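You operate a simulated robot arm through the tools that you are given. There is no shell and no other tool. Be economical: measure what you need, move in short steps, check, and stop when the job is done.

Carry out the task below with a simulated two-armed robot. There is one attempt and no reset: what you move stays moved.

JOB
Fill the open box with the pencils it names and tie it up.
Fine: they lie on the beige tray; lid on, box clamp to HOLD, crank three notches, push the TIE lever, clamp back to OPEN. Where these are worked on the way, their far stop is far enough and under half their travel is too little: box clamp.

Only the result counts: the job must be done as asked and must still hold three seconds after the hand-in. Knocking over, shifting, dropping, spilling or breaking anything else fails it. Lids that push on must go on centred and level and be pressed home; caps that screw on are set level and turned clockwise until they are tight.

ROBOT AND FRAMES
Two 7-joint arms with two-finger parallel grippers on one trunk, on a base that drives. Base frame: it is fixed to the floor where the robot stands at the start and does not move with it; the origin is under the middle of the robot, x ahead of it, y to its left, z up. Units: mm, rad, N and s.
The left shoulder is at the start at [60, 189, 1253], the right one opposite. With the tool pointing down near the work surface each hand reaches from about 100 to 620 mm from the robot's upright axis, wherever it stands, measured 20 degrees to its own side. Places, roughly: box clamp [400, -300, 900]; inside of the beige Gambrook box [500, -300, 900]; tie lever [500, -100, 900]; top of the beige Gambrook box [500, -300, 1000]; twine crank [500, -500, 900]. Payload 3.43 kg a hand.
The TCP of each hand is the grasp point between the finger pads, 30 mm short of the fingertips. In the tool frame z runs along the fingers and y along their closing line. The gripper opens to 94 mm. The fingers are 28 mm wide and 10 mm thick; the gripper's body (50 by 96 mm) begins 55 mm behind the TCP.
Orientation is told as [roll, pitch, yaw] about the base's x, y, z axes, in that order, counted from this pose: with the fingers straight down and closing along the base's y, the tool's x points along the base's -x, its y along +y and its z along -z.

CONTROLS
- The arms move only by the tool nudge_tool. It takes "left_targets", "right_targets" or both (then of equal length, played together; a hand with none holds still); each is text: rows parted by semicolons, each of 7 numbers parted by spaces: the shift along the base's x, y, z in units of 150 mm (1.0 is 150 mm), then the turn, a rotation vector about the base's x, y, z in units of 45 degrees (1.0 is 45 degrees), then the gripper command, from -1 (shut) to 1 (fully open), values between in proportion. In form: dx dy dz rx ry rz hand; .... A call has 1 to 12 rows; each row is the pose to reach, as a shift and turn from the pose commanded when the call began. A call with a number of a shift or a turn outside -1 to 1 is refused whole. A row lasts 0.2 s, in which the tool goes at most 50 mm and 0.15 rad; a call with a longer step from one row to the next is refused whole, and so is a gripper value outside its range. Where a pose cannot be reached the arm comes as near as it can. A force on the tool above 80 N (or 10 N above the force at the start of the call, whichever is more), or a blocked arm, ends the call early, and 0.2 s more pass. Each finger travels about 153 mm/s and halts on what it meets, pressing with about 22 N; the grip force reading is that of the motor and also rises with nothing between the fingers. The clock runs only during rows and for 0.2 s after the last one: add rows that repeat a pose to give the fingers time. It gives the time, the measured TCP pose, the force on the tool (base axes), the opening and the grip force at its end, in the units of the frame above (readings bear some noise), with the torque about the TCP (base axes, N m) and any sound that the robot's microphone picked up.
- Cameras (640 x 400 px; columns grow to the right, rows downward): "scene" is now at [1.2, -23.9, 1790.5]; the picture's right is [-0.37, -0.93, 0.00], its down [-0.80, 0.32, -0.51] and it looks along [0.47, -0.18, -0.86] (base axes); focal length 290 px, centre (320, 200). "left" rides on the left gripper at [76, -14, -102] in its tool frame; the picture's right is [0.18, 0.98, 0.00], its down [-0.75, 0.14, -0.64] and it looks along [-0.63, 0.12, 0.77] (tool axes); focal length 243 px, centre (320, 200). "right" rides on the right gripper at [76, 14, -102] in its tool frame; the picture's right is [-0.18, 0.98, 0.00], its down [-0.75, -0.14, -0.64] and it looks along [-0.63, -0.12, 0.77] (tool axes); focal length 243 px, centre (320, 200). There is no depth. A picture from a camera that has moved, and an enlarged one, comes with that camera's place and axes in the base frame and with its lens.
- camera(camera): a new picture of that camera. No time passes.
- lift_body(by): slides the trunk up (or, below 0, down) by that many mm; the arms and the scene camera ride with it, the base frame stays. It gives what a move gives, with no picture.
- base_move(legs): drives the robot by 1 to 6 legs, each [ahead, left, turn to the left] in mm, mm and rad, along the robot's own axes; the way and the turn of a leg run together, so that a leg with both is an arc; at most 1500 mm and 3.142 rad a leg. The arms and the cameras ride along, it lands a little off, and it stops where it bumps. It gives what a move gives.
- head_to(pan, tilt): turns the head with the scene camera to pan (to the left, within 1.501 rad either way) and tilt (down, from -0.506 to 1.204), counted from straight ahead of the robot. It gives what a move gives.
- close_up(camera, box): a new picture of the part [left, top, right, bottom] of that camera's present view, enlarged. No time passes.
- hand_in(): hands the job in; it is judged then, once.

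Go step by step. Nothing tells you exact positions but the pictures and the camera data: compare them with the known pose of the tool, close in by small moves and look again before you grip or let go. The budget is 120 turns and 88 pictures, counting those below and the enlarged ones. Unless the task says otherwise, let go and move clear before handing in, and close with one line.

The tools are called after ">>>" by a JSON object that holds its "name" and its "arguments". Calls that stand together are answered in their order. nudge_tool: Moves the arms, as the interface text tells. Its arguments: {"type":"object","properties":{"left_targets":{"type":"string"},"right_targets":{"type":"string"}},"required":[]} The other tools are called the same way: lift_body (by) slides the trunk up or down; base_move (legs) drives the base; head_to (pan, tilt) turns the head that bears the scene camera; camera (camera) takes a picture; close_up (camera, box) takes an enlarged picture of a part of a camera's view; hand_in () hands the job in.

At the start:

```text
time: 0.0
left_tcp_pos: [348.0, -31.2, 1144.4]
left_ee_rot: [0.0, 0.0, 0.0]
left_ft_force: [-0.7, 0.3, 0.0]
left_wrist_torque: [-0.01, -0.04, 0.0]
left_finger_gap: 94.0
left_gripper_force: 0.0
right_tcp_pos: [273.2, -309.0, 1177.8]
right_ee_rot: [0.001, -0.001, 0.0]
right_ft_force: [-0.8, 0.1, -0.6]
right_wrist_torque: [0.0, -0.03, 0.04]
right_finger_gap: 94.1
right_gripper_force: 0.0
trunk travel left (down, up): [-925.0, 65.0]
robot x, y, heading: [0.0, -1.0, -0.0]
head pan, tilt: [-0.375, 1.04]
```

scene: 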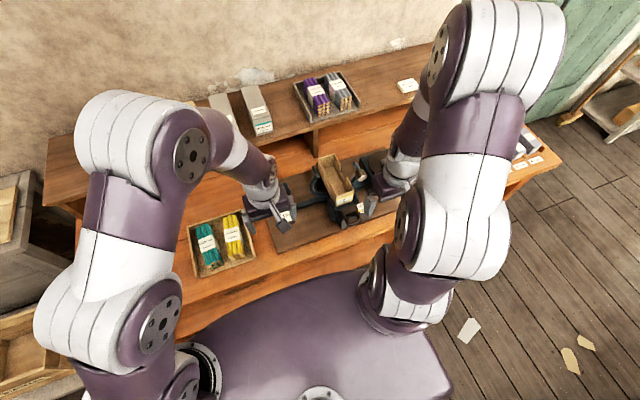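
right: 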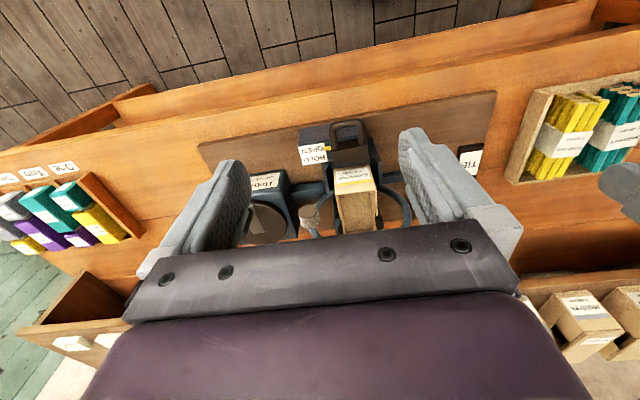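
left: 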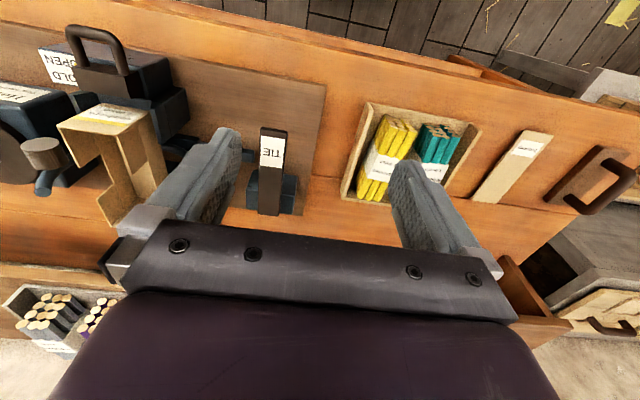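

I see a bench with an open box in a clamp, a crank to the right, a TIE lever to the left and a tray of yellow and teal pencil bundles on the left. I'll look closer at the labels first.

>>> {"name": "close_up", "arguments": {"camera": "left", "box": [0, 0, 320, 240]}}

>>> {"name": "close_up", "arguments": {"camera": "left", "box": [320, 80, 580, 240]}}

>>> {"name": "close_up", "arguments": {"camera": "right", "box": [200, 100, 500, 260]}}

>>> {"name": "close_up", "arguments": {"camera": "scene", "box": [160, 60, 440, 280]}}

```text
1.67 times, centred on (160, 120) of left
camera zoom: at [272.5, -44.2, 1245.6], right [-0.18, 0.98, 0.0], down [0.75, 0.14, 0.64], along [0.63, 0.12, -0.77], focal length 404 px, centre (587, 333)
```

zoom: 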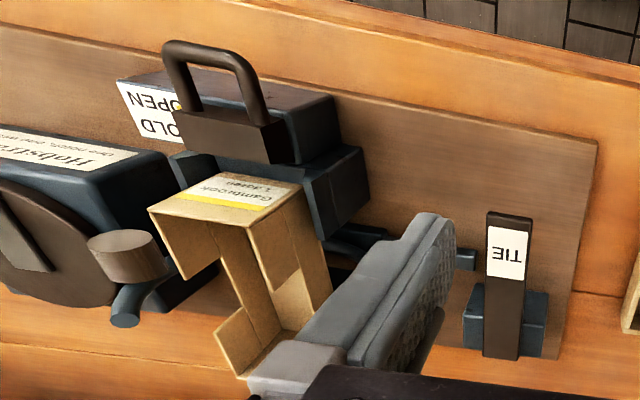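

```text
2.46 times, centred on (450, 160) of left
camera zoom: at [272.5, -44.2, 1245.6], right [-0.18, 0.98, 0.0], down [0.75, 0.14, 0.64], along [0.63, 0.12, -0.77], focal length 597 px, centre (0, 298)
```

zoom: 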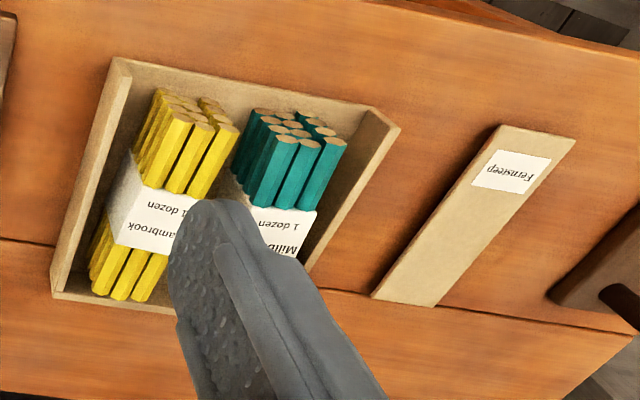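

```text
2.13 times, centred on (350, 180) of right
camera zoom: at [196.8, -295.0, 1280.1], right [0.18, 0.98, 0.0], down [0.75, -0.14, 0.64], along [0.63, -0.12, -0.77], focal length 518 px, centre (256, 243)
```

zoom: 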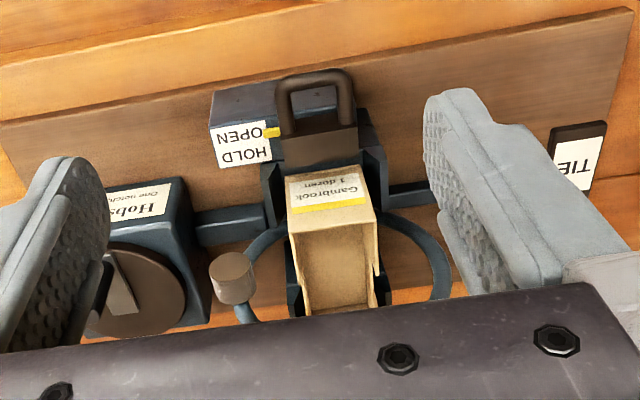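

```text
1.82 times, centred on (300, 170) of scene
camera zoom: at [1.2, -23.9, 1790.5], right [-0.37, -0.93, 0.0], down [-0.8, 0.32, -0.51], along [0.47, -0.18, -0.86], focal length 527 px, centre (356, 254)
```

zoom: 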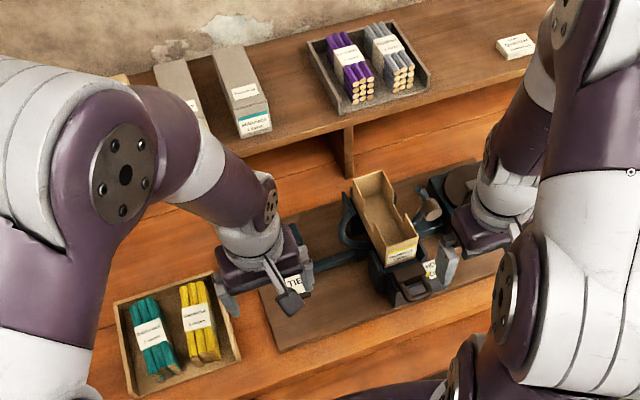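

The box says Gambrook, 1 dozen (yellow); the yellow bundle in the beige tray says Gambrook. I still need to find the right lid, so I'll move the left hand left for a look and check the lid-like pieces.

>>> {"name": "nudge_tool", "arguments": {"left_targets": "0 0.33 0 0 0 0 1; -0.1 0.6 0 0 0 0 1; -0.2 0.9 0 0 0 0 1; -0.2 1 0 0 0 0 1"}}

>>> {"name": "camera", "arguments": {"camera": "left"}}

>>> {"name": "camera", "arguments": {"camera": "scene"}}

```text
time: 1.0
left_tcp_pos: [321.3, 118.9, 1142.8]
left_ee_rot: [-0.001, 0.0, 0.001]
left_ft_force: [-0.3, 0.4, -0.4]
left_wrist_torque: [-0.02, 0.0, 0.03]
left_finger_gap: 94.1
left_gripper_force: 0.1
right_tcp_pos: [273.1, -309.2, 1178.2]
right_ee_rot: [0.001, 0.0, 0.0]
right_ft_force: [-0.7, -0.3, 0.6]
right_wrist_torque: [0.01, 0.03, 0.01]
right_finger_gap: 93.8
right_gripper_force: 0.1
trunk travel left (down, up): [-925.0, 65.0]
robot x, y, heading: [1.2, 0.3, 0.004]
head pan, tilt: [-0.375, 1.04]
```

```text
80 pictures are left
camera left: at [244.7, 106.2, 1245.3], right [-0.18, 0.98, 0.0], down [0.75, 0.14, 0.64], along [0.63, 0.12, -0.77], focal length 243 px, centre (320, 200)
```

left: 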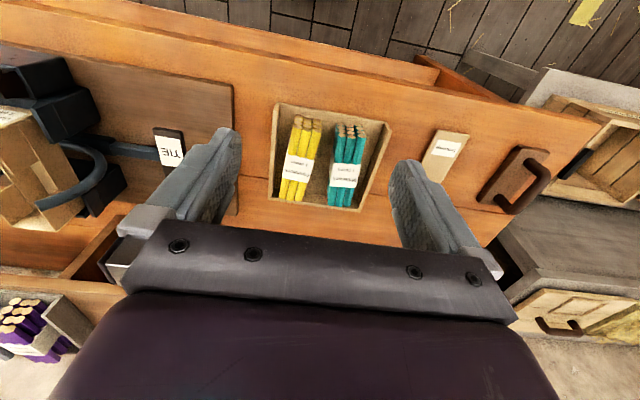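

```text
79 pictures are left
camera scene: at [1.6, -23.0, 1790.5], right [-0.37, -0.93, 0.0], down [-0.8, 0.32, -0.51], along [0.47, -0.19, -0.86], focal length 290 px, centre (320, 200)
```

scene: 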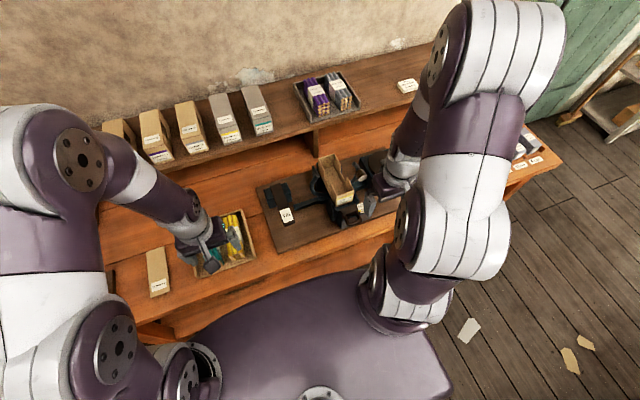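

A beige flat piece lies left of the tray, and finished boxes stand on the shelf. I'll zoom in on both to read the labels.

>>> {"name": "close_up", "arguments": {"camera": "left", "box": [260, 90, 480, 230]}}

>>> {"name": "close_up", "arguments": {"camera": "scene", "box": [90, 60, 290, 180]}}

>>> {"name": "close_up", "arguments": {"camera": "scene", "box": [130, 220, 270, 310]}}

>>> {"name": "close_up", "arguments": {"camera": "scene", "box": [260, 120, 420, 240]}}

```text
2.86 times, centred on (370, 160) of left
camera zoom: at [244.7, 106.2, 1245.3], right [-0.18, 0.98, 0.0], down [0.75, 0.14, 0.64], along [0.63, 0.12, -0.77], focal length 693 px, centre (177, 314)
```

zoom: 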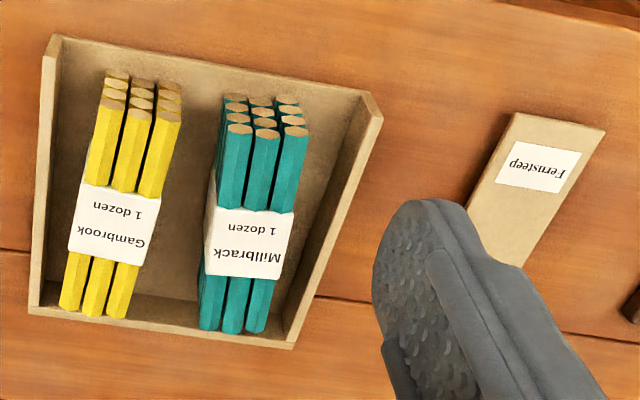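

```text
3.20 times, centred on (190, 120) of scene
camera zoom: at [1.6, -23.0, 1790.5], right [-0.37, -0.93, 0.0], down [-0.8, 0.32, -0.51], along [0.47, -0.19, -0.86], focal length 928 px, centre (736, 456)
```

zoom: 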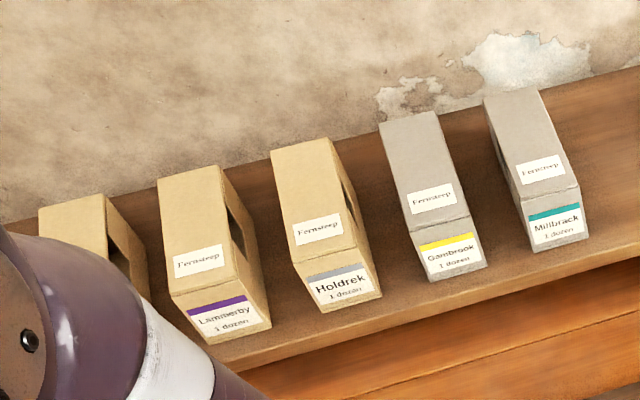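

```text
4.44 times, centred on (200, 265) of scene
camera zoom: at [1.6, -23.0, 1790.5], right [-0.37, -0.93, 0.0], down [-0.8, 0.32, -0.51], along [0.47, -0.19, -0.86], focal length 1289 px, centre (853, -89)
```

zoom: 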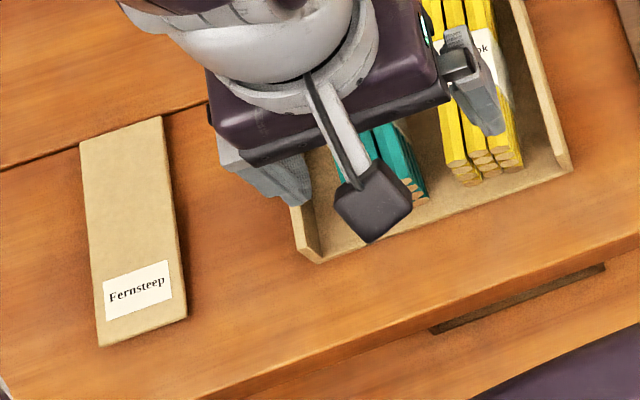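

```text
3.33 times, centred on (340, 180) of scene
camera zoom: at [1.6, -23.0, 1790.5], right [-0.37, -0.93, 0.0], down [-0.8, 0.32, -0.51], along [0.47, -0.19, -0.86], focal length 966 px, centre (253, 267)
```

zoom: 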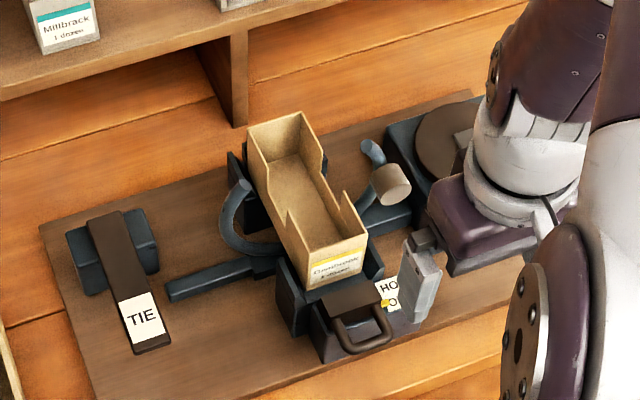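

All lids carry the maker's name Fernsteep, so the loose one on the bench is the lid. Yellow bundle estimated centre is about (481, 110), top z about 879. I move the left hand above it.

>>> {"name": "nudge_tool", "arguments": {"left_targets": "0.2 -0.01 -0.1 0 0 0 1; 0.4 -0.02 -0.3 0 0 -0.03 1; 0.6 -0.03 -0.5 0 0 -0.07 1; 0.8 -0.04 -0.7 0 0 -0.07 1; 1 -0.05 -0.9 0 0 -0.07 1; 1 -0.05 -1 0 0 -0.07 1; 1 -0.05 -1 0 0 -0.07 1"}}

>>> {"name": "camera", "arguments": {"camera": "left"}}

>>> {"name": "close_up", "arguments": {"camera": "scene", "box": [120, 180, 320, 310]}}

```text
time: 2.6
left_tcp_pos: [468.4, 109.2, 992.9]
left_ee_rot: [0.0, 0.0, -0.056]
left_ft_force: [0.3, -0.5, -0.3]
left_wrist_torque: [0.03, 0.01, 0.01]
left_finger_gap: 93.9
left_gripper_force: 0.1
right_tcp_pos: [271.9, -309.3, 1178.5]
right_ee_rot: [0.0, 0.001, 0.0]
right_ft_force: [0.3, -0.6, 0.4]
right_wrist_torque: [-0.03, 0.02, 0.01]
right_finger_gap: 94.2
right_gripper_force: 0.1
trunk travel left (down, up): [-925.0, 65.0]
robot x, y, heading: [1.6, -2.3, -0.003]
head pan, tilt: [-0.375, 1.04]
```

```text
74 pictures are left
camera left: at [392.3, 101.9, 1094.5], right [-0.13, 0.99, 0.0], down [0.76, 0.1, 0.64], along [0.64, 0.08, -0.77], focal length 243 px, centre (320, 200)
```

left: 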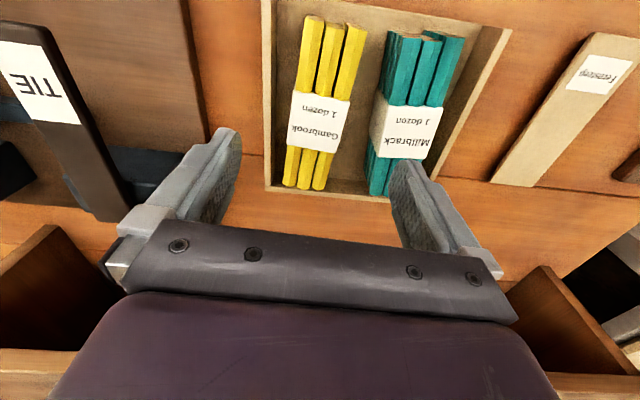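

```text
3.08 times, centred on (220, 245) of scene
camera zoom: at [0.6, -23.9, 1790.5], right [-0.37, -0.93, 0.0], down [-0.8, 0.32, -0.51], along [0.47, -0.18, -0.86], focal length 892 px, centre (628, 62)
```

zoom: 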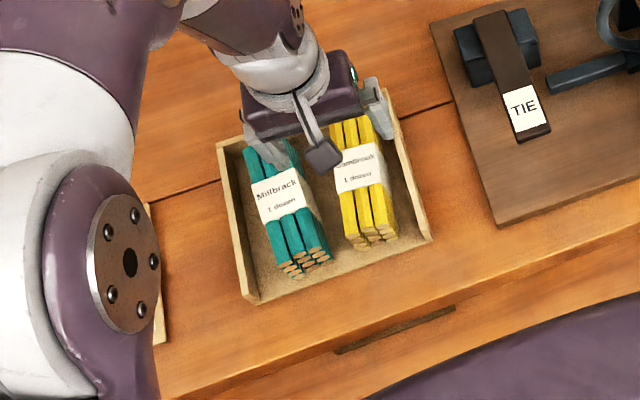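

The bundle centre comes out at (480.5, 109), with the yaw already matching. I lower with a part-opened grip so the fingers clear the teal bundle and the tray wall.

>>> {"name": "nudge_tool", "arguments": {"left_targets": "0.04 0 -0.15 0 0 0 0.5; 0.08 0 -0.3 0 0 0 0.4; 0.08 0 -0.45 0 0 0 0.4; 0.08 0 -0.55 0 0 0 0.4; 0.08 0 -0.55 0 0 0 0.4"}}

>>> {"name": "camera", "arguments": {"camera": "left"}}

```text
time: 3.8
left_tcp_pos: [479.7, 110.8, 909.8]
left_ee_rot: [0.001, 0.0, -0.056]
left_ft_force: [1.0, 0.4, -0.3]
left_wrist_torque: [0.0, -0.01, 0.01]
left_finger_gap: 65.7
left_gripper_force: 0.1
right_tcp_pos: [273.5, -310.1, 1178.1]
right_ee_rot: [0.0, 0.0, 0.0]
right_ft_force: [0.8, -0.3, -1.0]
right_wrist_torque: [0.0, 0.0, 0.0]
right_finger_gap: 93.9
right_gripper_force: 0.1
trunk travel left (down, up): [-925.0, 65.0]
robot x, y, heading: [0.9, -1.0, -0.0]
head pan, tilt: [-0.375, 1.04]
```

```text
72 pictures are left
camera left: at [403.6, 102.7, 1011.8], right [-0.13, 0.99, 0.0], down [0.76, 0.1, 0.64], along [0.64, 0.08, -0.77], focal length 243 px, centre (320, 200)
```

left: 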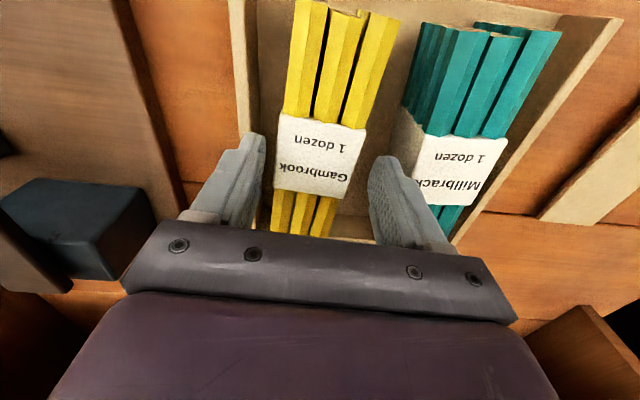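

The fingers straddle the yellow band with even clearance. I go down 48 mm and close.

>>> {"name": "nudge_tool", "arguments": {"left_targets": "0 -0.005 -0.16 0 0 0 0.4; 0 -0.005 -0.32 0 0 0 0.4; 0 -0.005 -0.32 0 0 0 0.4; 0 -0.005 -0.32 0 0 0 0; 0 -0.005 -0.32 0 0 0 -1; 0 -0.005 -0.32 0 0 0 -1; 0 -0.005 -0.32 0 0 0 -1"}}

```text
time: 5.4
left_tcp_pos: [482.0, 110.8, 863.2]
left_ee_rot: [0.0, 0.0, -0.055]
left_ft_force: [-0.2, -1.5, 0.1]
left_wrist_torque: [-0.03, -0.12, -0.04]
left_finger_gap: 52.3
left_gripper_force: 22.4
right_tcp_pos: [273.5, -309.1, 1178.7]
right_ee_rot: [0.001, 0.0, 0.0]
right_ft_force: [0.1, -0.4, 0.1]
right_wrist_torque: [-0.02, 0.02, 0.01]
right_finger_gap: 94.1
right_gripper_force: 0.0
trunk travel left (down, up): [-925.0, 65.0]
robot x, y, heading: [-2.8, 0.1, -0.003]
head pan, tilt: [-0.375, 1.04]
```

Gripped at 52 mm. I lift it straight up and look.

>>> {"name": "nudge_tool", "arguments": {"left_targets": "0 0 0.15 0 0 0 -1; 0 0 0.3 0 0 0 -1; 0 0 0.5 0 0 0 -1; -0.1 0 0.75 0 0 0 -1; -0.2 0 1 0 0 0 -1; -0.2 0 1 0 0 0.07 -1"}}

>>> {"name": "camera", "arguments": {"camera": "left"}}

```text
time: 6.8
left_tcp_pos: [451.8, 108.7, 1012.9]
left_ee_rot: [-0.001, 0.004, 0.0]
left_ft_force: [-0.1, 0.5, 0.0]
left_wrist_torque: [0.03, 0.04, -0.02]
left_finger_gap: 0.0
left_gripper_force: 21.9
right_tcp_pos: [274.7, -309.4, 1176.9]
right_ee_rot: [0.0, 0.0, 0.0]
right_ft_force: [0.1, 0.7, -0.5]
right_wrist_torque: [-0.02, 0.0, -0.01]
right_finger_gap: 94.0
right_gripper_force: 0.1
trunk travel left (down, up): [-925.0, 65.0]
robot x, y, heading: [-0.3, 1.0, 0.001]
head pan, tilt: [-0.375, 1.04]
```

```text
71 pictures are left
camera left: at [375.9, 97.3, 1115.5], right [-0.18, 0.98, 0.0], down [0.75, 0.14, 0.64], along [0.63, 0.12, -0.77], focal length 243 px, centre (320, 200)
```

left: 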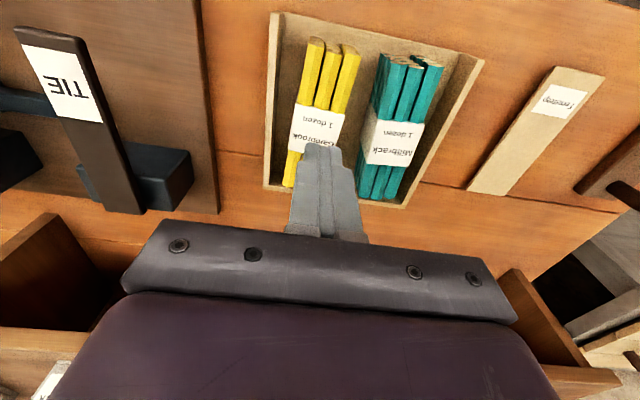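

The gripper came up empty: the bundle slid out. I look closely at the state of both bundles before another try.

>>> {"name": "close_up", "arguments": {"camera": "left", "box": [250, 0, 490, 220]}}

>>> {"name": "close_up", "arguments": {"camera": "scene", "box": [170, 190, 290, 280]}}

```text
1.82 times, centred on (370, 110) of left
camera zoom: at [375.9, 97.3, 1115.5], right [-0.18, 0.98, 0.0], down [0.75, 0.14, 0.64], along [0.63, 0.12, -0.77], focal length 441 px, centre (229, 364)
```

zoom: 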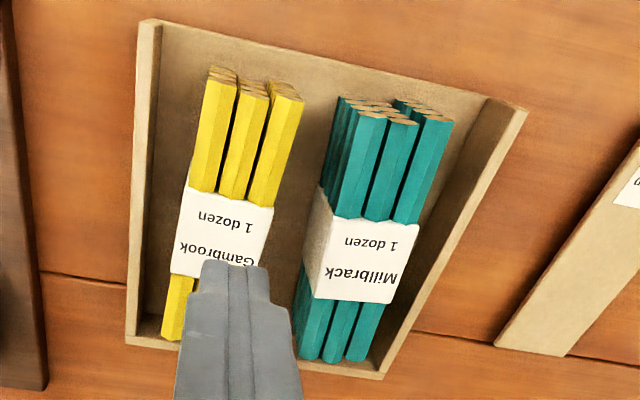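

```text
4.44 times, centred on (230, 235) of scene
camera zoom: at [2.3, -23.6, 1790.5], right [-0.37, -0.93, 0.0], down [-0.8, 0.32, -0.5], along [0.47, -0.18, -0.86], focal length 1289 px, centre (720, 44)
```

zoom: 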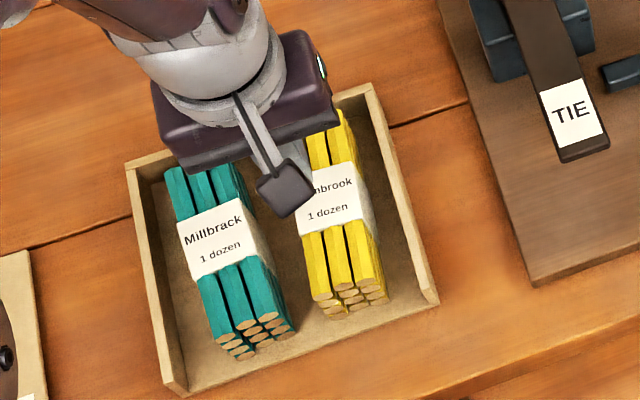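

Both bundles are undisturbed. I'll regrip a little lower and lift in very small steps while reading the force.

>>> {"name": "nudge_tool", "arguments": {"left_targets": "0.1 0.005 0 0 0 -0.05 0; 0.195 0.005 -0.1 0 0 -0.073 0.4; 0.195 0.005 -0.35 0 0 -0.073 0.4; 0.195 0.005 -0.6 0 0 -0.073 0.4; 0.195 0.005 -0.7 0 0 -0.073 0.4; 0.195 0.005 -0.7 0 0 -0.073 0.4"}}

>>> {"name": "nudge_tool", "arguments": {"left_targets": "0 0 -0.16 0 0 0 0.4; 0 0 -0.32 0 0 0 0.4; 0 0 -0.32 0 0 0 0.4; 0 0 -0.32 0 0 0 0.4; 0 0 -0.32 0 0 0 -1; 0 0 -0.32 0 0 0 -1; 0 0 -0.32 0 0 0 -1; 0 0 -0.32 0 0 0 -1; 0 0 -0.32 0 0 0 -1"}}

>>> {"name": "camera", "arguments": {"camera": "left"}}

```text
time: 8.2
left_tcp_pos: [478.1, 111.2, 907.3]
left_ee_rot: [0.0, 0.0, -0.058]
left_ft_force: [-0.2, -0.6, 0.4]
left_wrist_torque: [0.01, -0.02, 0.03]
left_finger_gap: 65.7
left_gripper_force: 0.1
right_tcp_pos: [271.7, -308.7, 1178.1]
right_ee_rot: [0.0, 0.0, 0.0]
right_ft_force: [0.9, 0.2, -0.9]
right_wrist_torque: [0.02, 0.02, 0.01]
right_finger_gap: 93.8
right_gripper_force: 0.0
trunk travel left (down, up): [-925.0, 65.0]
robot x, y, heading: [-3.9, 2.2, 0.001]
head pan, tilt: [-0.375, 1.04]
```

```text
time: 10.2
left_tcp_pos: [480.5, 111.0, 860.7]
left_ee_rot: [-0.001, -0.002, -0.057]
left_ft_force: [0.4, -1.3, 8.0]
left_wrist_torque: [0.02, -0.15, 0.02]
left_finger_gap: 52.3
left_gripper_force: 22.0
right_tcp_pos: [272.2, -309.4, 1178.8]
right_ee_rot: [0.0, 0.0, 0.002]
right_ft_force: [-0.4, 0.2, -1.0]
right_wrist_torque: [0.02, 0.01, 0.01]
right_finger_gap: 93.9
right_gripper_force: 0.0
trunk travel left (down, up): [-925.0, 65.0]
robot x, y, heading: [1.9, -3.2, 0.004]
head pan, tilt: [-0.375, 1.04]
```

```text
68 pictures are left
camera left: at [402.8, 102.5, 962.5], right [-0.13, 0.99, 0.0], down [0.76, 0.1, 0.64], along [0.64, 0.08, -0.77], focal length 243 px, centre (320, 200)
```

left: 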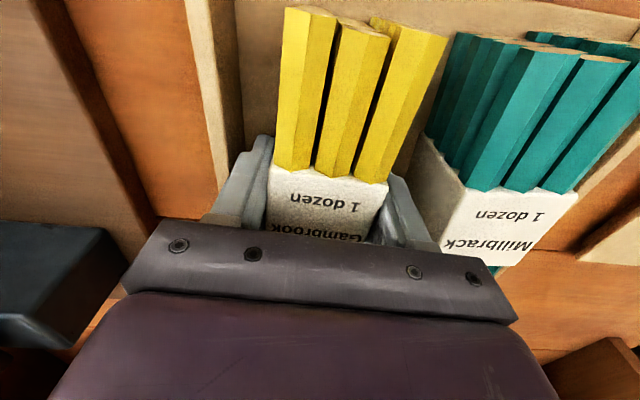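

The fingertips just touched the tray floor, so the grip covers the full bundle height. Now I lift slowly.

>>> {"name": "nudge_tool", "arguments": {"left_targets": "0 0 0.01 0 0 0 -1; 0 0 0.02 0 0 0 -1; 0 0 0.04 0 0 0 -1; 0 0 0.06 0 0 0 -1; 0 0 0.08 0 0 0 -1; 0 0 0.1 0 0 0 -1"}}

>>> {"name": "camera", "arguments": {"camera": "left"}}

```text
time: 11.6
left_tcp_pos: [479.1, 112.0, 876.0]
left_ee_rot: [0.0, -0.001, -0.057]
left_ft_force: [-0.1, -0.2, -2.5]
left_wrist_torque: [-0.01, -0.02, -0.01]
left_finger_gap: 52.1
left_gripper_force: 21.8
right_tcp_pos: [273.7, -309.4, 1177.8]
right_ee_rot: [0.0, -0.002, 0.001]
right_ft_force: [0.2, 0.0, -0.8]
right_wrist_torque: [-0.01, -0.01, 0.03]
right_finger_gap: 94.1
right_gripper_force: 0.0
trunk travel left (down, up): [-925.0, 65.0]
robot x, y, heading: [-0.3, -0.3, 0.005]
head pan, tilt: [-0.375, 1.04]
```

```text
67 pictures are left
camera left: at [403.5, 103.1, 977.4], right [-0.13, 0.99, 0.0], down [0.76, 0.1, 0.64], along [0.64, 0.08, -0.77], focal length 243 px, centre (320, 200)
```

left: 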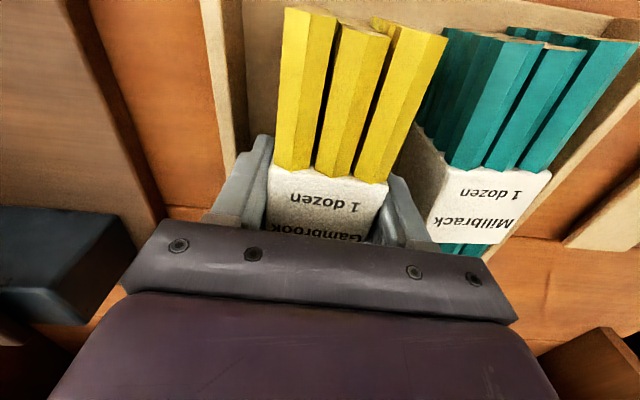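

The bundle is rising with the hand and weighs about 2.5 N. I continue up gently.

>>> {"name": "nudge_tool", "arguments": {"left_targets": "0 0 0.03 0 0 0 -1; 0 0 0.07 0 0 0 -1; 0 0 0.13 0 0 0 -1; 0 0 0.2 0 0 0 -1; 0 0 0.27 0 0 0 -1; 0 0 0.34 0 0 0 -1; 0 0 0.41 0 0 0 -1; 0 0 0.48 0 0 0 -1; 0 0 0.55 0 0 0 -1; 0 0 0.61 0 0 0 -1; 0 0 0.65 0 0 0 -1; 0 0 0.67 0 0 0 -1"}}

>>> {"name": "camera", "arguments": {"camera": "left"}}

```text
time: 14.2
left_tcp_pos: [479.3, 110.6, 975.6]
left_ee_rot: [0.001, 0.001, -0.058]
left_ft_force: [1.1, 0.0, -2.6]
left_wrist_torque: [0.02, 0.0, 0.01]
left_finger_gap: 52.1
left_gripper_force: 21.9
right_tcp_pos: [271.9, -310.0, 1178.2]
right_ee_rot: [0.0, 0.001, -0.001]
right_ft_force: [0.5, -0.6, 0.7]
right_wrist_torque: [-0.05, -0.04, -0.01]
right_finger_gap: 94.1
right_gripper_force: 0.0
trunk travel left (down, up): [-925.0, 65.0]
robot x, y, heading: [-0.8, 3.1, 0.003]
head pan, tilt: [-0.375, 1.04]
```

```text
66 pictures are left
camera left: at [403.1, 103.0, 1077.5], right [-0.13, 0.99, 0.0], down [0.76, 0.1, 0.64], along [0.64, 0.08, -0.77], focal length 243 px, centre (320, 200)
```

left: 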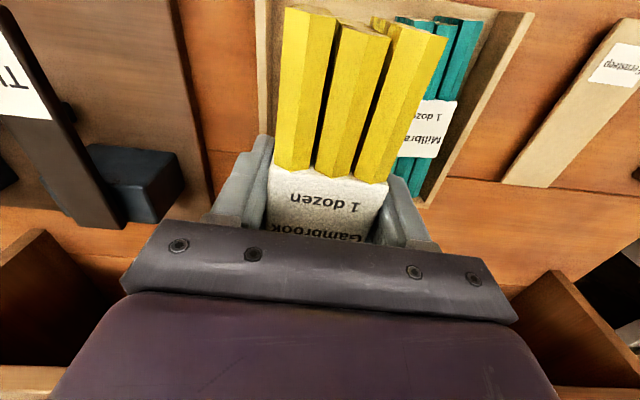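

The bundle is held firmly. I raise it more for clearance and then drive the base 300 mm to the right.

>>> {"name": "nudge_tool", "arguments": {"left_targets": "-0.03 0 0.1 0 0 0 -1; -0.08 0 0.2 0 0 0.02 -1; -0.14 0 0.3 0 0 0.05 -1; -0.2 0 0.4 0 0 0.074 -1; -0.26 0 0.5 0 0 0.074 -1; -0.32 0 0.6 0 0 0.074 -1; -0.38 0 0.7 0 0 0.074 -1; -0.44 0 0.8 0 0 0.074 -1; -0.5 0 0.88 0 0 0.074 -1; -0.5 0 0.93 0 0 0.074 -1; -0.5 0 0.93 0 0 0.074 -1"}}

>>> {"name": "base_move", "arguments": {"legs": [[0, -100, 0], [0, -100, 0], [0, -100, 0]]}}

>>> {"name": "camera", "arguments": {"camera": "left"}}

>>> {"name": "camera", "arguments": {"camera": "right"}}

```text
time: 16.6
left_tcp_pos: [403.7, 110.9, 1115.9]
left_ee_rot: [0.0, 0.001, 0.0]
left_ft_force: [-0.6, -0.5, -2.4]
left_wrist_torque: [0.0, -0.03, -0.02]
left_finger_gap: 52.3
left_gripper_force: 22.4
right_tcp_pos: [273.6, -309.5, 1177.3]
right_ee_rot: [0.001, -0.001, 0.0]
right_ft_force: [-0.3, -0.2, 0.2]
right_wrist_torque: [0.01, -0.02, 0.01]
right_finger_gap: 93.9
right_gripper_force: 0.0
trunk travel left (down, up): [-925.0, 65.0]
robot x, y, heading: [-0.2, -3.1, -0.002]
head pan, tilt: [-0.375, 1.04]
```

```text
time: 19.2
left_tcp_pos: [404.1, -189.3, 1114.7]
left_ee_rot: [0.001, 0.001, -0.001]
left_ft_force: [0.3, -0.7, -2.0]
left_wrist_torque: [0.0, -0.01, 0.0]
left_finger_gap: 51.9
left_gripper_force: 22.1
right_tcp_pos: [271.4, -609.7, 1177.4]
right_ee_rot: [0.0, 0.0, -0.002]
right_ft_force: [0.2, -0.2, 0.0]
right_wrist_torque: [0.01, 0.0, -0.01]
right_finger_gap: 93.8
right_gripper_force: 0.1
trunk travel left (down, up): [-925.0, 65.0]
robot x, y, heading: [0.6, -298.7, -0.001]
head pan, tilt: [-0.375, 1.04]
```

```text
65 pictures are left
camera left: at [329.0, -201.5, 1217.9], right [-0.18, 0.98, 0.0], down [0.75, 0.14, 0.64], along [0.63, 0.12, -0.77], focal length 243 px, centre (320, 200)
```

left: 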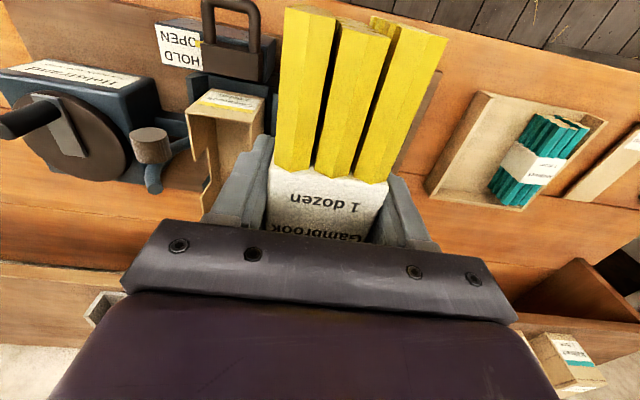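

```text
64 pictures are left
camera right: at [196.1, -594.7, 1280.2], right [0.19, 0.98, 0.0], down [0.75, -0.14, 0.64], along [0.63, -0.12, -0.77], focal length 243 px, centre (320, 200)
```

right: 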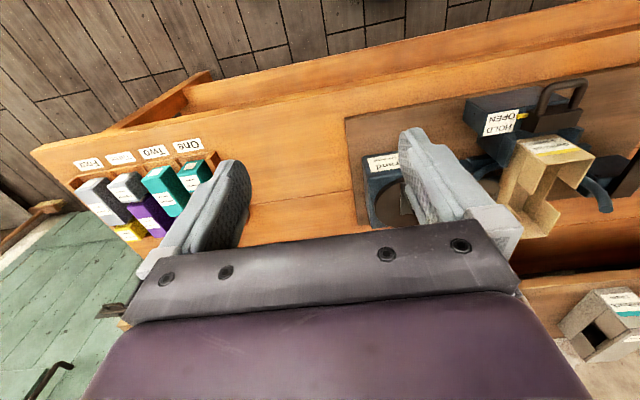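

The base is at the station. I point the head at the clamp and take pictures to fix the box's position.

>>> {"name": "head_to", "arguments": {"pan": 0.0, "tilt": 1.0}}

>>> {"name": "camera", "arguments": {"camera": "scene"}}

>>> {"name": "close_up", "arguments": {"camera": "left", "box": [0, 0, 280, 230]}}

>>> {"name": "close_up", "arguments": {"camera": "right", "box": [430, 60, 640, 260]}}

```text
time: 20.1
left_tcp_pos: [404.3, -189.8, 1115.9]
left_ee_rot: [0.001, 0.0, -0.003]
left_ft_force: [0.1, -0.3, -2.5]
left_wrist_torque: [0.02, 0.03, 0.02]
left_finger_gap: 52.5
left_gripper_force: 21.9
right_tcp_pos: [272.0, -610.8, 1177.0]
right_ee_rot: [0.003, 0.0, -0.003]
right_ft_force: [-0.1, -0.3, 0.2]
right_wrist_torque: [0.02, 0.02, 0.0]
right_finger_gap: 93.7
right_gripper_force: 0.1
trunk travel left (down, up): [-925.0, 65.0]
robot x, y, heading: [0.8, -300.0, -0.005]
head pan, tilt: [0.0, 1.0]
```

```text
63 pictures are left
camera scene: at [8.5, -300.4, 1793.3], right [0.0, -1.0, 0.0], down [-0.84, 0.0, -0.54], along [0.54, 0.0, -0.84], focal length 290 px, centre (320, 200)
```

scene: 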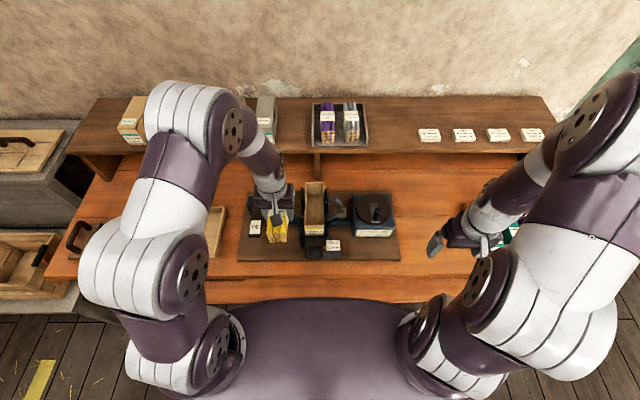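

```text
1.74 times, centred on (140, 115) of left
camera zoom: at [329.0, -202.8, 1218.0], right [-0.18, 0.98, 0.0], down [0.75, 0.14, 0.64], along [0.63, 0.12, -0.77], focal length 422 px, centre (633, 348)
```

zoom: 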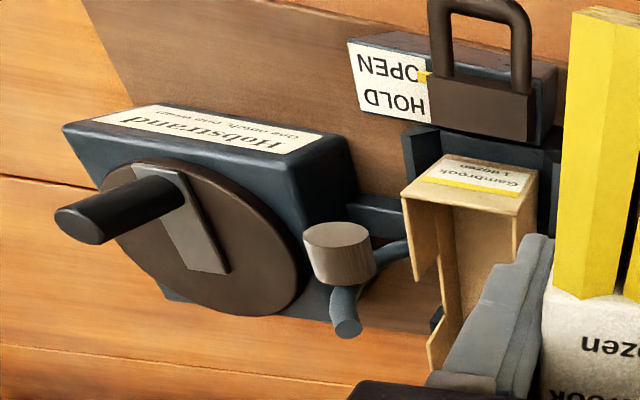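

```text
2.00 times, centred on (535, 160) of right
camera zoom: at [196.0, -596.1, 1279.9], right [0.19, 0.98, 0.0], down [0.75, -0.14, 0.64], along [0.63, -0.12, -0.77], focal length 485 px, centre (-110, 280)
```

zoom: 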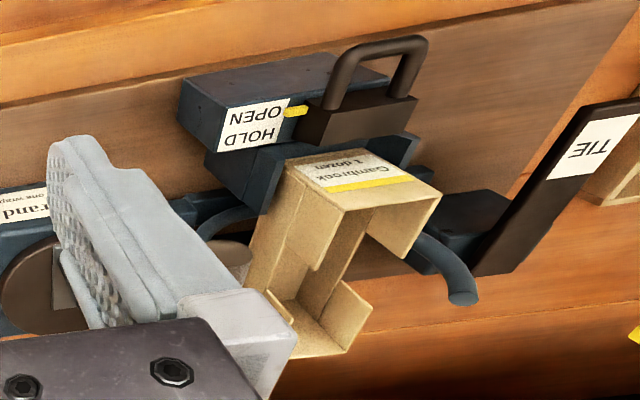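

Triangulating gives the box's near top edge at x≈437, y −314…−251, z≈980. I need the notch depth in the side walls, so I zoom in on the box from the scene camera.

>>> {"name": "close_up", "arguments": {"camera": "scene", "box": [230, 160, 410, 270]}}

>>> {"name": "nudge_tool", "arguments": {"right_targets": "0.2 0.2 0 0 0 0 -0.3; 0.4 0.4 0 0 0 0 -0.6; 0.5 0.6 -0.1 0 0 0 -1; 0.5 0.8 -0.2 0 0 0 -1; 0.5 0.9 -0.3 0 0 0 -1; 0.5 0.9 -0.3 0 0 0 -1"}}

>>> {"name": "camera", "arguments": {"camera": "right"}}

```text
3.56 times, centred on (320, 215) of scene
camera zoom: at [8.5, -300.4, 1793.3], right [0.0, -1.0, 0.0], down [-0.84, 0.0, -0.54], along [0.54, 0.0, -0.84], focal length 1031 px, centre (320, 147)
```

zoom: 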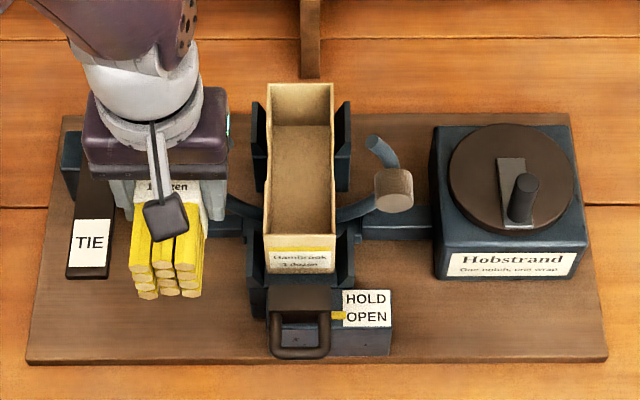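

```text
time: 21.5
left_tcp_pos: [404.9, -190.1, 1116.4]
left_ee_rot: [0.001, 0.0, -0.002]
left_ft_force: [-0.5, -0.1, -3.1]
left_wrist_torque: [0.02, 0.01, 0.0]
left_finger_gap: 52.0
left_gripper_force: 22.1
right_tcp_pos: [346.1, -474.6, 1131.9]
right_ee_rot: [-0.001, 0.001, -0.002]
right_ft_force: [0.3, -0.5, 0.7]
right_wrist_torque: [0.02, 0.01, 0.0]
right_finger_gap: 0.0
right_gripper_force: 21.9
trunk travel left (down, up): [-925.0, 65.0]
robot x, y, heading: [1.9, -301.4, -0.008]
head pan, tilt: [0.0, 1.0]
```

```text
59 pictures are left
camera right: at [270.5, -458.4, 1234.3], right [0.19, 0.98, 0.0], down [0.75, -0.14, 0.64], along [0.63, -0.12, -0.77], focal length 243 px, centre (320, 200)
```

right: 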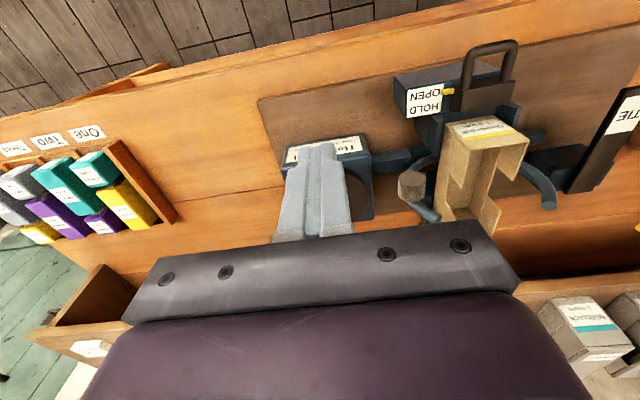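

>>> {"name": "close_up", "arguments": {"camera": "right", "box": [390, 90, 560, 230]}}

```text
2.86 times, centred on (475, 160) of right
camera zoom: at [270.5, -458.4, 1234.3], right [0.19, 0.98, 0.0], down [0.75, -0.14, 0.64], along [0.63, -0.12, -0.77], focal length 693 px, centre (-123, 314)
```

zoom: 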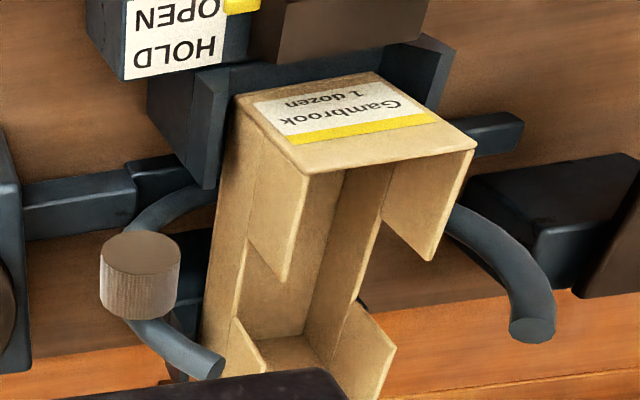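

The side notches are about 56 mm wide (x≈496–552) and only 34 mm deep (down to z≈946). My grip reaches the bundle's bottom, so I'll set the bundle back in the tray and regrip it by its upper half.

>>> {"name": "base_move", "arguments": {"legs": [[0, 150, 0], [0, 150, 0]]}}

```text
time: 23.9
left_tcp_pos: [405.5, 114.0, 1115.8]
left_ee_rot: [0.0, 0.002, -0.002]
left_ft_force: [0.7, 0.4, -2.0]
left_wrist_torque: [0.05, 0.01, 0.01]
left_finger_gap: 52.2
left_gripper_force: 21.6
right_tcp_pos: [347.8, -170.2, 1132.4]
right_ee_rot: [0.002, 0.001, -0.003]
right_ft_force: [0.1, -0.5, -0.3]
right_wrist_torque: [0.03, -0.01, 0.01]
right_finger_gap: 0.0
right_gripper_force: 21.5
trunk travel left (down, up): [-925.0, 65.0]
robot x, y, heading: [-1.3, 7.2, -0.003]
head pan, tilt: [0.0, 1.0]
```

Back at the tray side; I reverse the pickup path down toward the slot.

>>> {"name": "nudge_tool", "arguments": {"left_targets": "0.06 0 -0.1 0 0 0 -1; 0.12 0 -0.2 0 0 -0.03 -1; 0.18 -0.02 -0.3 0 0 -0.07 -1; 0.26 -0.02 -0.42 0 0 -0.07 -1; 0.34 -0.02 -0.54 0 0 -0.07 -1; 0.42 -0.02 -0.66 0 0 -0.07 -1; 0.5 -0.02 -0.78 0 0 -0.07 -1; 0.5 -0.02 -0.88 0 0 -0.07 -1; 0.5 -0.02 -0.94 0 0 -0.07 -1; 0.5 -0.02 -0.94 0 0 -0.07 -1"}}

>>> {"name": "camera", "arguments": {"camera": "left"}}

```text
time: 26.1
left_tcp_pos: [481.5, 113.2, 973.7]
left_ee_rot: [-0.001, -0.001, -0.059]
left_ft_force: [0.5, 0.1, -1.6]
left_wrist_torque: [0.03, 0.0, 0.0]
left_finger_gap: 52.8
left_gripper_force: 22.0
right_tcp_pos: [347.5, -167.8, 1130.8]
right_ee_rot: [0.0, 0.0, -0.004]
right_ft_force: [0.1, -0.5, 0.0]
right_wrist_torque: [-0.01, -0.02, -0.04]
right_finger_gap: 0.0
right_gripper_force: 22.0
trunk travel left (down, up): [-925.0, 65.0]
robot x, y, heading: [3.0, 3.2, 0.001]
head pan, tilt: [0.0, 1.0]
```

```text
57 pictures are left
camera left: at [404.7, 104.7, 1076.2], right [-0.13, 0.99, 0.0], down [0.76, 0.1, 0.64], along [0.64, 0.08, -0.77], focal length 243 px, centre (320, 200)
```

left: 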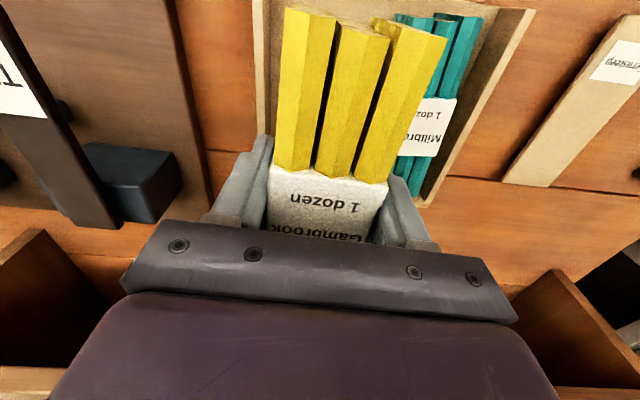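

The picture matches the earlier pickup. I lower it into its slot, ease the fingers open and rise 27 mm, then regrip.

>>> {"name": "nudge_tool", "arguments": {"left_targets": "0 -0.01 -0.12 0 0 0 -1; 0 -0.01 -0.24 0 0 0 -1; 0 -0.01 -0.36 0 0 0 -1; 0 -0.01 -0.48 0 0 0 -1; 0 -0.01 -0.58 0 0 0 -1; 0 -0.01 -0.66 0 0 0 -1; 0 -0.01 -0.7 0 0 0 -1; 0 -0.01 -0.725 0 0 0 -1; 0 -0.01 -0.74 0 0 0 -1; 0 -0.01 -0.74 0 0 0 -1"}}

>>> {"name": "nudge_tool", "arguments": {"left_targets": "0 0 0 0 0 0 0.25; 0 0 0 0 0 0 0.35; 0 0 0 0 0 0 0.35; 0 0 0.1 0 0 0 0.35; 0 0 0.18 0 0 0 0.35; 0 0 0.18 0 0 0 0.35; 0 0 0.18 0 0 0 -1; 0 0 0.18 0 0 0 -1; 0 0 0.18 0 0 0 -1; 0 0 0.18 0 0 0 -1"}}

>>> {"name": "camera", "arguments": {"camera": "left"}}

```text
time: 28.3
left_tcp_pos: [481.1, 110.9, 862.6]
left_ee_rot: [0.0, 0.0, -0.059]
left_ft_force: [0.6, -0.4, -2.0]
left_wrist_torque: [-0.01, 0.03, -0.02]
left_finger_gap: 52.3
left_gripper_force: 22.1
right_tcp_pos: [347.7, -167.5, 1131.6]
right_ee_rot: [0.001, -0.001, -0.002]
right_ft_force: [0.1, 0.3, 0.2]
right_wrist_torque: [-0.02, 0.0, -0.04]
right_finger_gap: 0.1
right_gripper_force: 21.7
trunk travel left (down, up): [-925.0, 65.0]
robot x, y, heading: [2.6, 5.7, -0.004]
head pan, tilt: [0.0, 1.0]
```

```text
time: 30.5
left_tcp_pos: [481.6, 111.5, 891.9]
left_ee_rot: [-0.001, 0.0, -0.057]
left_ft_force: [0.0, 0.4, 1.6]
left_wrist_torque: [0.09, 0.18, 0.02]
left_finger_gap: 47.6
left_gripper_force: 21.9
right_tcp_pos: [346.8, -168.0, 1131.2]
right_ee_rot: [-0.002, 0.001, -0.004]
right_ft_force: [-0.2, -0.3, -0.2]
right_wrist_torque: [0.01, 0.0, -0.01]
right_finger_gap: 0.0
right_gripper_force: 21.9
trunk travel left (down, up): [-925.0, 65.0]
robot x, y, heading: [3.7, 3.7, -0.007]
head pan, tilt: [0.0, 1.0]
```

```text
56 pictures are left
camera left: at [405.6, 103.5, 993.6], right [-0.13, 0.99, 0.0], down [0.76, 0.1, 0.64], along [0.64, 0.08, -0.77], focal length 243 px, centre (320, 200)
```

left: 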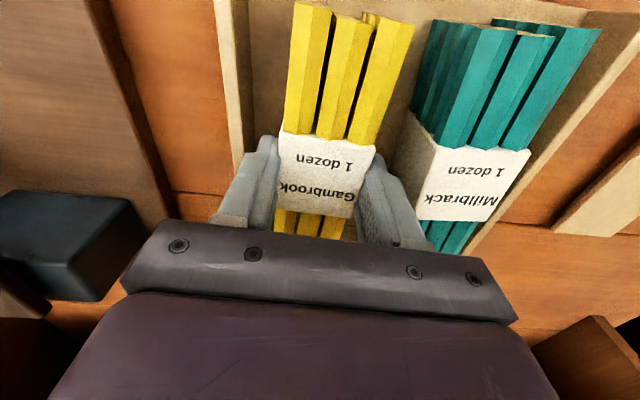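

The gap reads 47.6 mm, so only the tapered fingertips hold the top layer. I'll reopen, go about 9 mm lower and regrip for a firmer hold.

>>> {"name": "nudge_tool", "arguments": {"left_targets": "0 0 0 0 0 0 0.25; 0 0 0 0 0 0 0.35; 0 0 -0.06 0 0 0 0.35; 0 0 -0.06 0 0 0 0.35; 0 0 -0.06 0 0 0 -1; 0 0 -0.06 0 0 0 -1; 0 0 -0.06 0 0 0 -1; 0 0 -0.06 0 0 0 -1"}}

>>> {"name": "nudge_tool", "arguments": {"left_targets": "0 0 0.01 0 0 0 -1; 0 0 0.02 0 0 0 -1; 0 0 0.03 0 0 0 -1; 0 0 0.05 0 0 0 -1; 0 0 0.07 0 0 0 -1; 0 0 0.09 0 0 0 -1; 0 0 0.11 0 0 0 -1"}}

>>> {"name": "camera", "arguments": {"camera": "left"}}

```text
time: 32.3
left_tcp_pos: [481.8, 111.4, 883.5]
left_ee_rot: [0.0, 0.0, -0.058]
left_ft_force: [1.9, -0.7, 1.0]
left_wrist_torque: [-0.11, -0.03, 0.05]
left_finger_gap: 52.2
left_gripper_force: 22.3
right_tcp_pos: [347.7, -168.6, 1132.2]
right_ee_rot: [-0.001, 0.001, -0.003]
right_ft_force: [-0.5, 0.4, 0.3]
right_wrist_torque: [0.03, 0.0, 0.02]
right_finger_gap: 0.0
right_gripper_force: 21.8
trunk travel left (down, up): [-925.0, 65.0]
robot x, y, heading: [0.6, 7.6, -0.001]
head pan, tilt: [0.0, 1.0]
```

```text
time: 33.9
left_tcp_pos: [482.3, 112.7, 899.3]
left_ee_rot: [0.001, 0.001, -0.057]
left_ft_force: [-0.8, -0.4, -1.9]
left_wrist_torque: [0.03, -0.02, -0.01]
left_finger_gap: 52.2
left_gripper_force: 21.3
right_tcp_pos: [348.3, -167.8, 1132.2]
right_ee_rot: [0.0, -0.001, -0.001]
right_ft_force: [-0.7, 0.5, 0.2]
right_wrist_torque: [-0.03, 0.02, 0.02]
right_finger_gap: 0.0
right_gripper_force: 21.8
trunk travel left (down, up): [-925.0, 65.0]
robot x, y, heading: [1.0, 1.2, -0.004]
head pan, tilt: [0.0, 1.0]
```

```text
55 pictures are left
camera left: at [405.0, 103.6, 1000.8], right [-0.13, 0.99, 0.0], down [0.76, 0.1, 0.64], along [0.64, 0.08, -0.77], focal length 243 px, centre (320, 200)
```

left: 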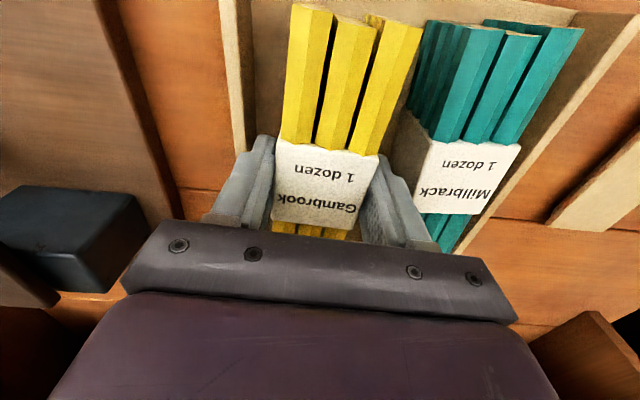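

Held at 52 mm with the bottom 23 mm below the tips. I lift gently to transport height, straighten the yaw, and drive right again.

>>> {"name": "nudge_tool", "arguments": {"left_targets": "0 0 0.04 0 0 0 -1; 0 0 0.1 0 0 0 -1; 0 0 0.17 0 0 0 -1; 0 0 0.25 0 0 0 -1; 0 0 0.33 0 0 0 -1; 0 0 0.41 0 0 0 -1; 0 0 0.5 0 0 0 -1; 0 0 0.6 0 0 0 -1; 0 0 0.7 0 0 0 -1; 0 0 0.8 0 0 0 -1; 0 0 0.9 0 0 0 -1; 0 0 0.95 0 0 0 -1"}}

>>> {"name": "nudge_tool", "arguments": {"left_targets": "-0.05 0 0.05 0 0 0.02 -1; -0.12 0 0.12 0 0 0.04 -1; -0.2 0 0.2 0 0 0.074 -1; -0.3 0 0.3 0 0 0.074 -1; -0.38 0 0.4 0 0 0.074 -1; -0.45 0 0.48 0 0 0.074 -1; -0.5 0 0.52 0 0 0.074 -1; -0.5 0 0.52 0 0 0.074 -1"}}

>>> {"name": "base_move", "arguments": {"legs": [[0, -100, 0], [0, -100, 0], [0, -105, 0]]}}

>>> {"name": "camera", "arguments": {"camera": "left"}}

```text
time: 36.5
left_tcp_pos: [482.2, 112.2, 1042.0]
left_ee_rot: [0.001, 0.0, -0.058]
left_ft_force: [-0.4, -0.1, -1.7]
left_wrist_torque: [0.02, -0.05, -0.02]
left_finger_gap: 52.0
left_gripper_force: 22.6
right_tcp_pos: [347.0, -167.9, 1131.5]
right_ee_rot: [0.0, -0.001, -0.004]
right_ft_force: [-1.1, -0.6, -0.9]
right_wrist_torque: [0.03, 0.0, -0.01]
right_finger_gap: 0.0
right_gripper_force: 22.3
trunk travel left (down, up): [-925.0, 65.0]
robot x, y, heading: [-0.1, 5.2, -0.003]
head pan, tilt: [0.0, 1.0]
```

```text
time: 38.3
left_tcp_pos: [405.0, 110.3, 1120.1]
left_ee_rot: [0.0, 0.0, 0.001]
left_ft_force: [-0.4, 0.1, -2.5]
left_wrist_torque: [0.02, -0.03, -0.04]
left_finger_gap: 52.0
left_gripper_force: 21.9
right_tcp_pos: [346.8, -169.0, 1132.6]
right_ee_rot: [-0.001, 0.0, -0.004]
right_ft_force: [-0.4, 0.0, -0.9]
right_wrist_torque: [0.01, 0.03, -0.06]
right_finger_gap: 0.0
right_gripper_force: 22.1
trunk travel left (down, up): [-925.0, 65.0]
robot x, y, heading: [-0.2, 8.7, -0.007]
head pan, tilt: [0.0, 1.0]
```

```text
time: 40.9
left_tcp_pos: [404.7, -195.2, 1119.2]
left_ee_rot: [0.0, 0.0, 0.003]
left_ft_force: [-0.6, 0.1, -2.9]
left_wrist_torque: [-0.01, 0.01, 0.02]
left_finger_gap: 52.2
left_gripper_force: 22.3
right_tcp_pos: [348.3, -474.7, 1133.2]
right_ee_rot: [0.001, -0.001, -0.001]
right_ft_force: [-0.1, 0.3, 0.0]
right_wrist_torque: [-0.03, -0.01, -0.03]
right_finger_gap: 0.0
right_gripper_force: 21.6
trunk travel left (down, up): [-925.0, 65.0]
robot x, y, heading: [2.5, -305.5, 0.001]
head pan, tilt: [0.0, 1.0]
```

```text
54 pictures are left
camera left: at [328.6, -209.2, 1221.5], right [-0.19, 0.98, 0.0], down [0.75, 0.14, 0.64], along [0.63, 0.12, -0.77], focal length 243 px, centre (320, 200)
```

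left: 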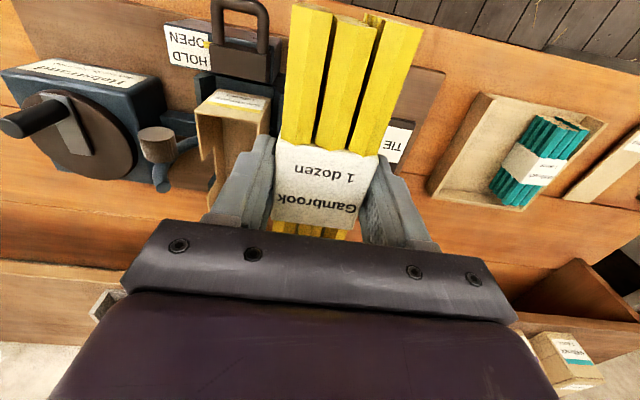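

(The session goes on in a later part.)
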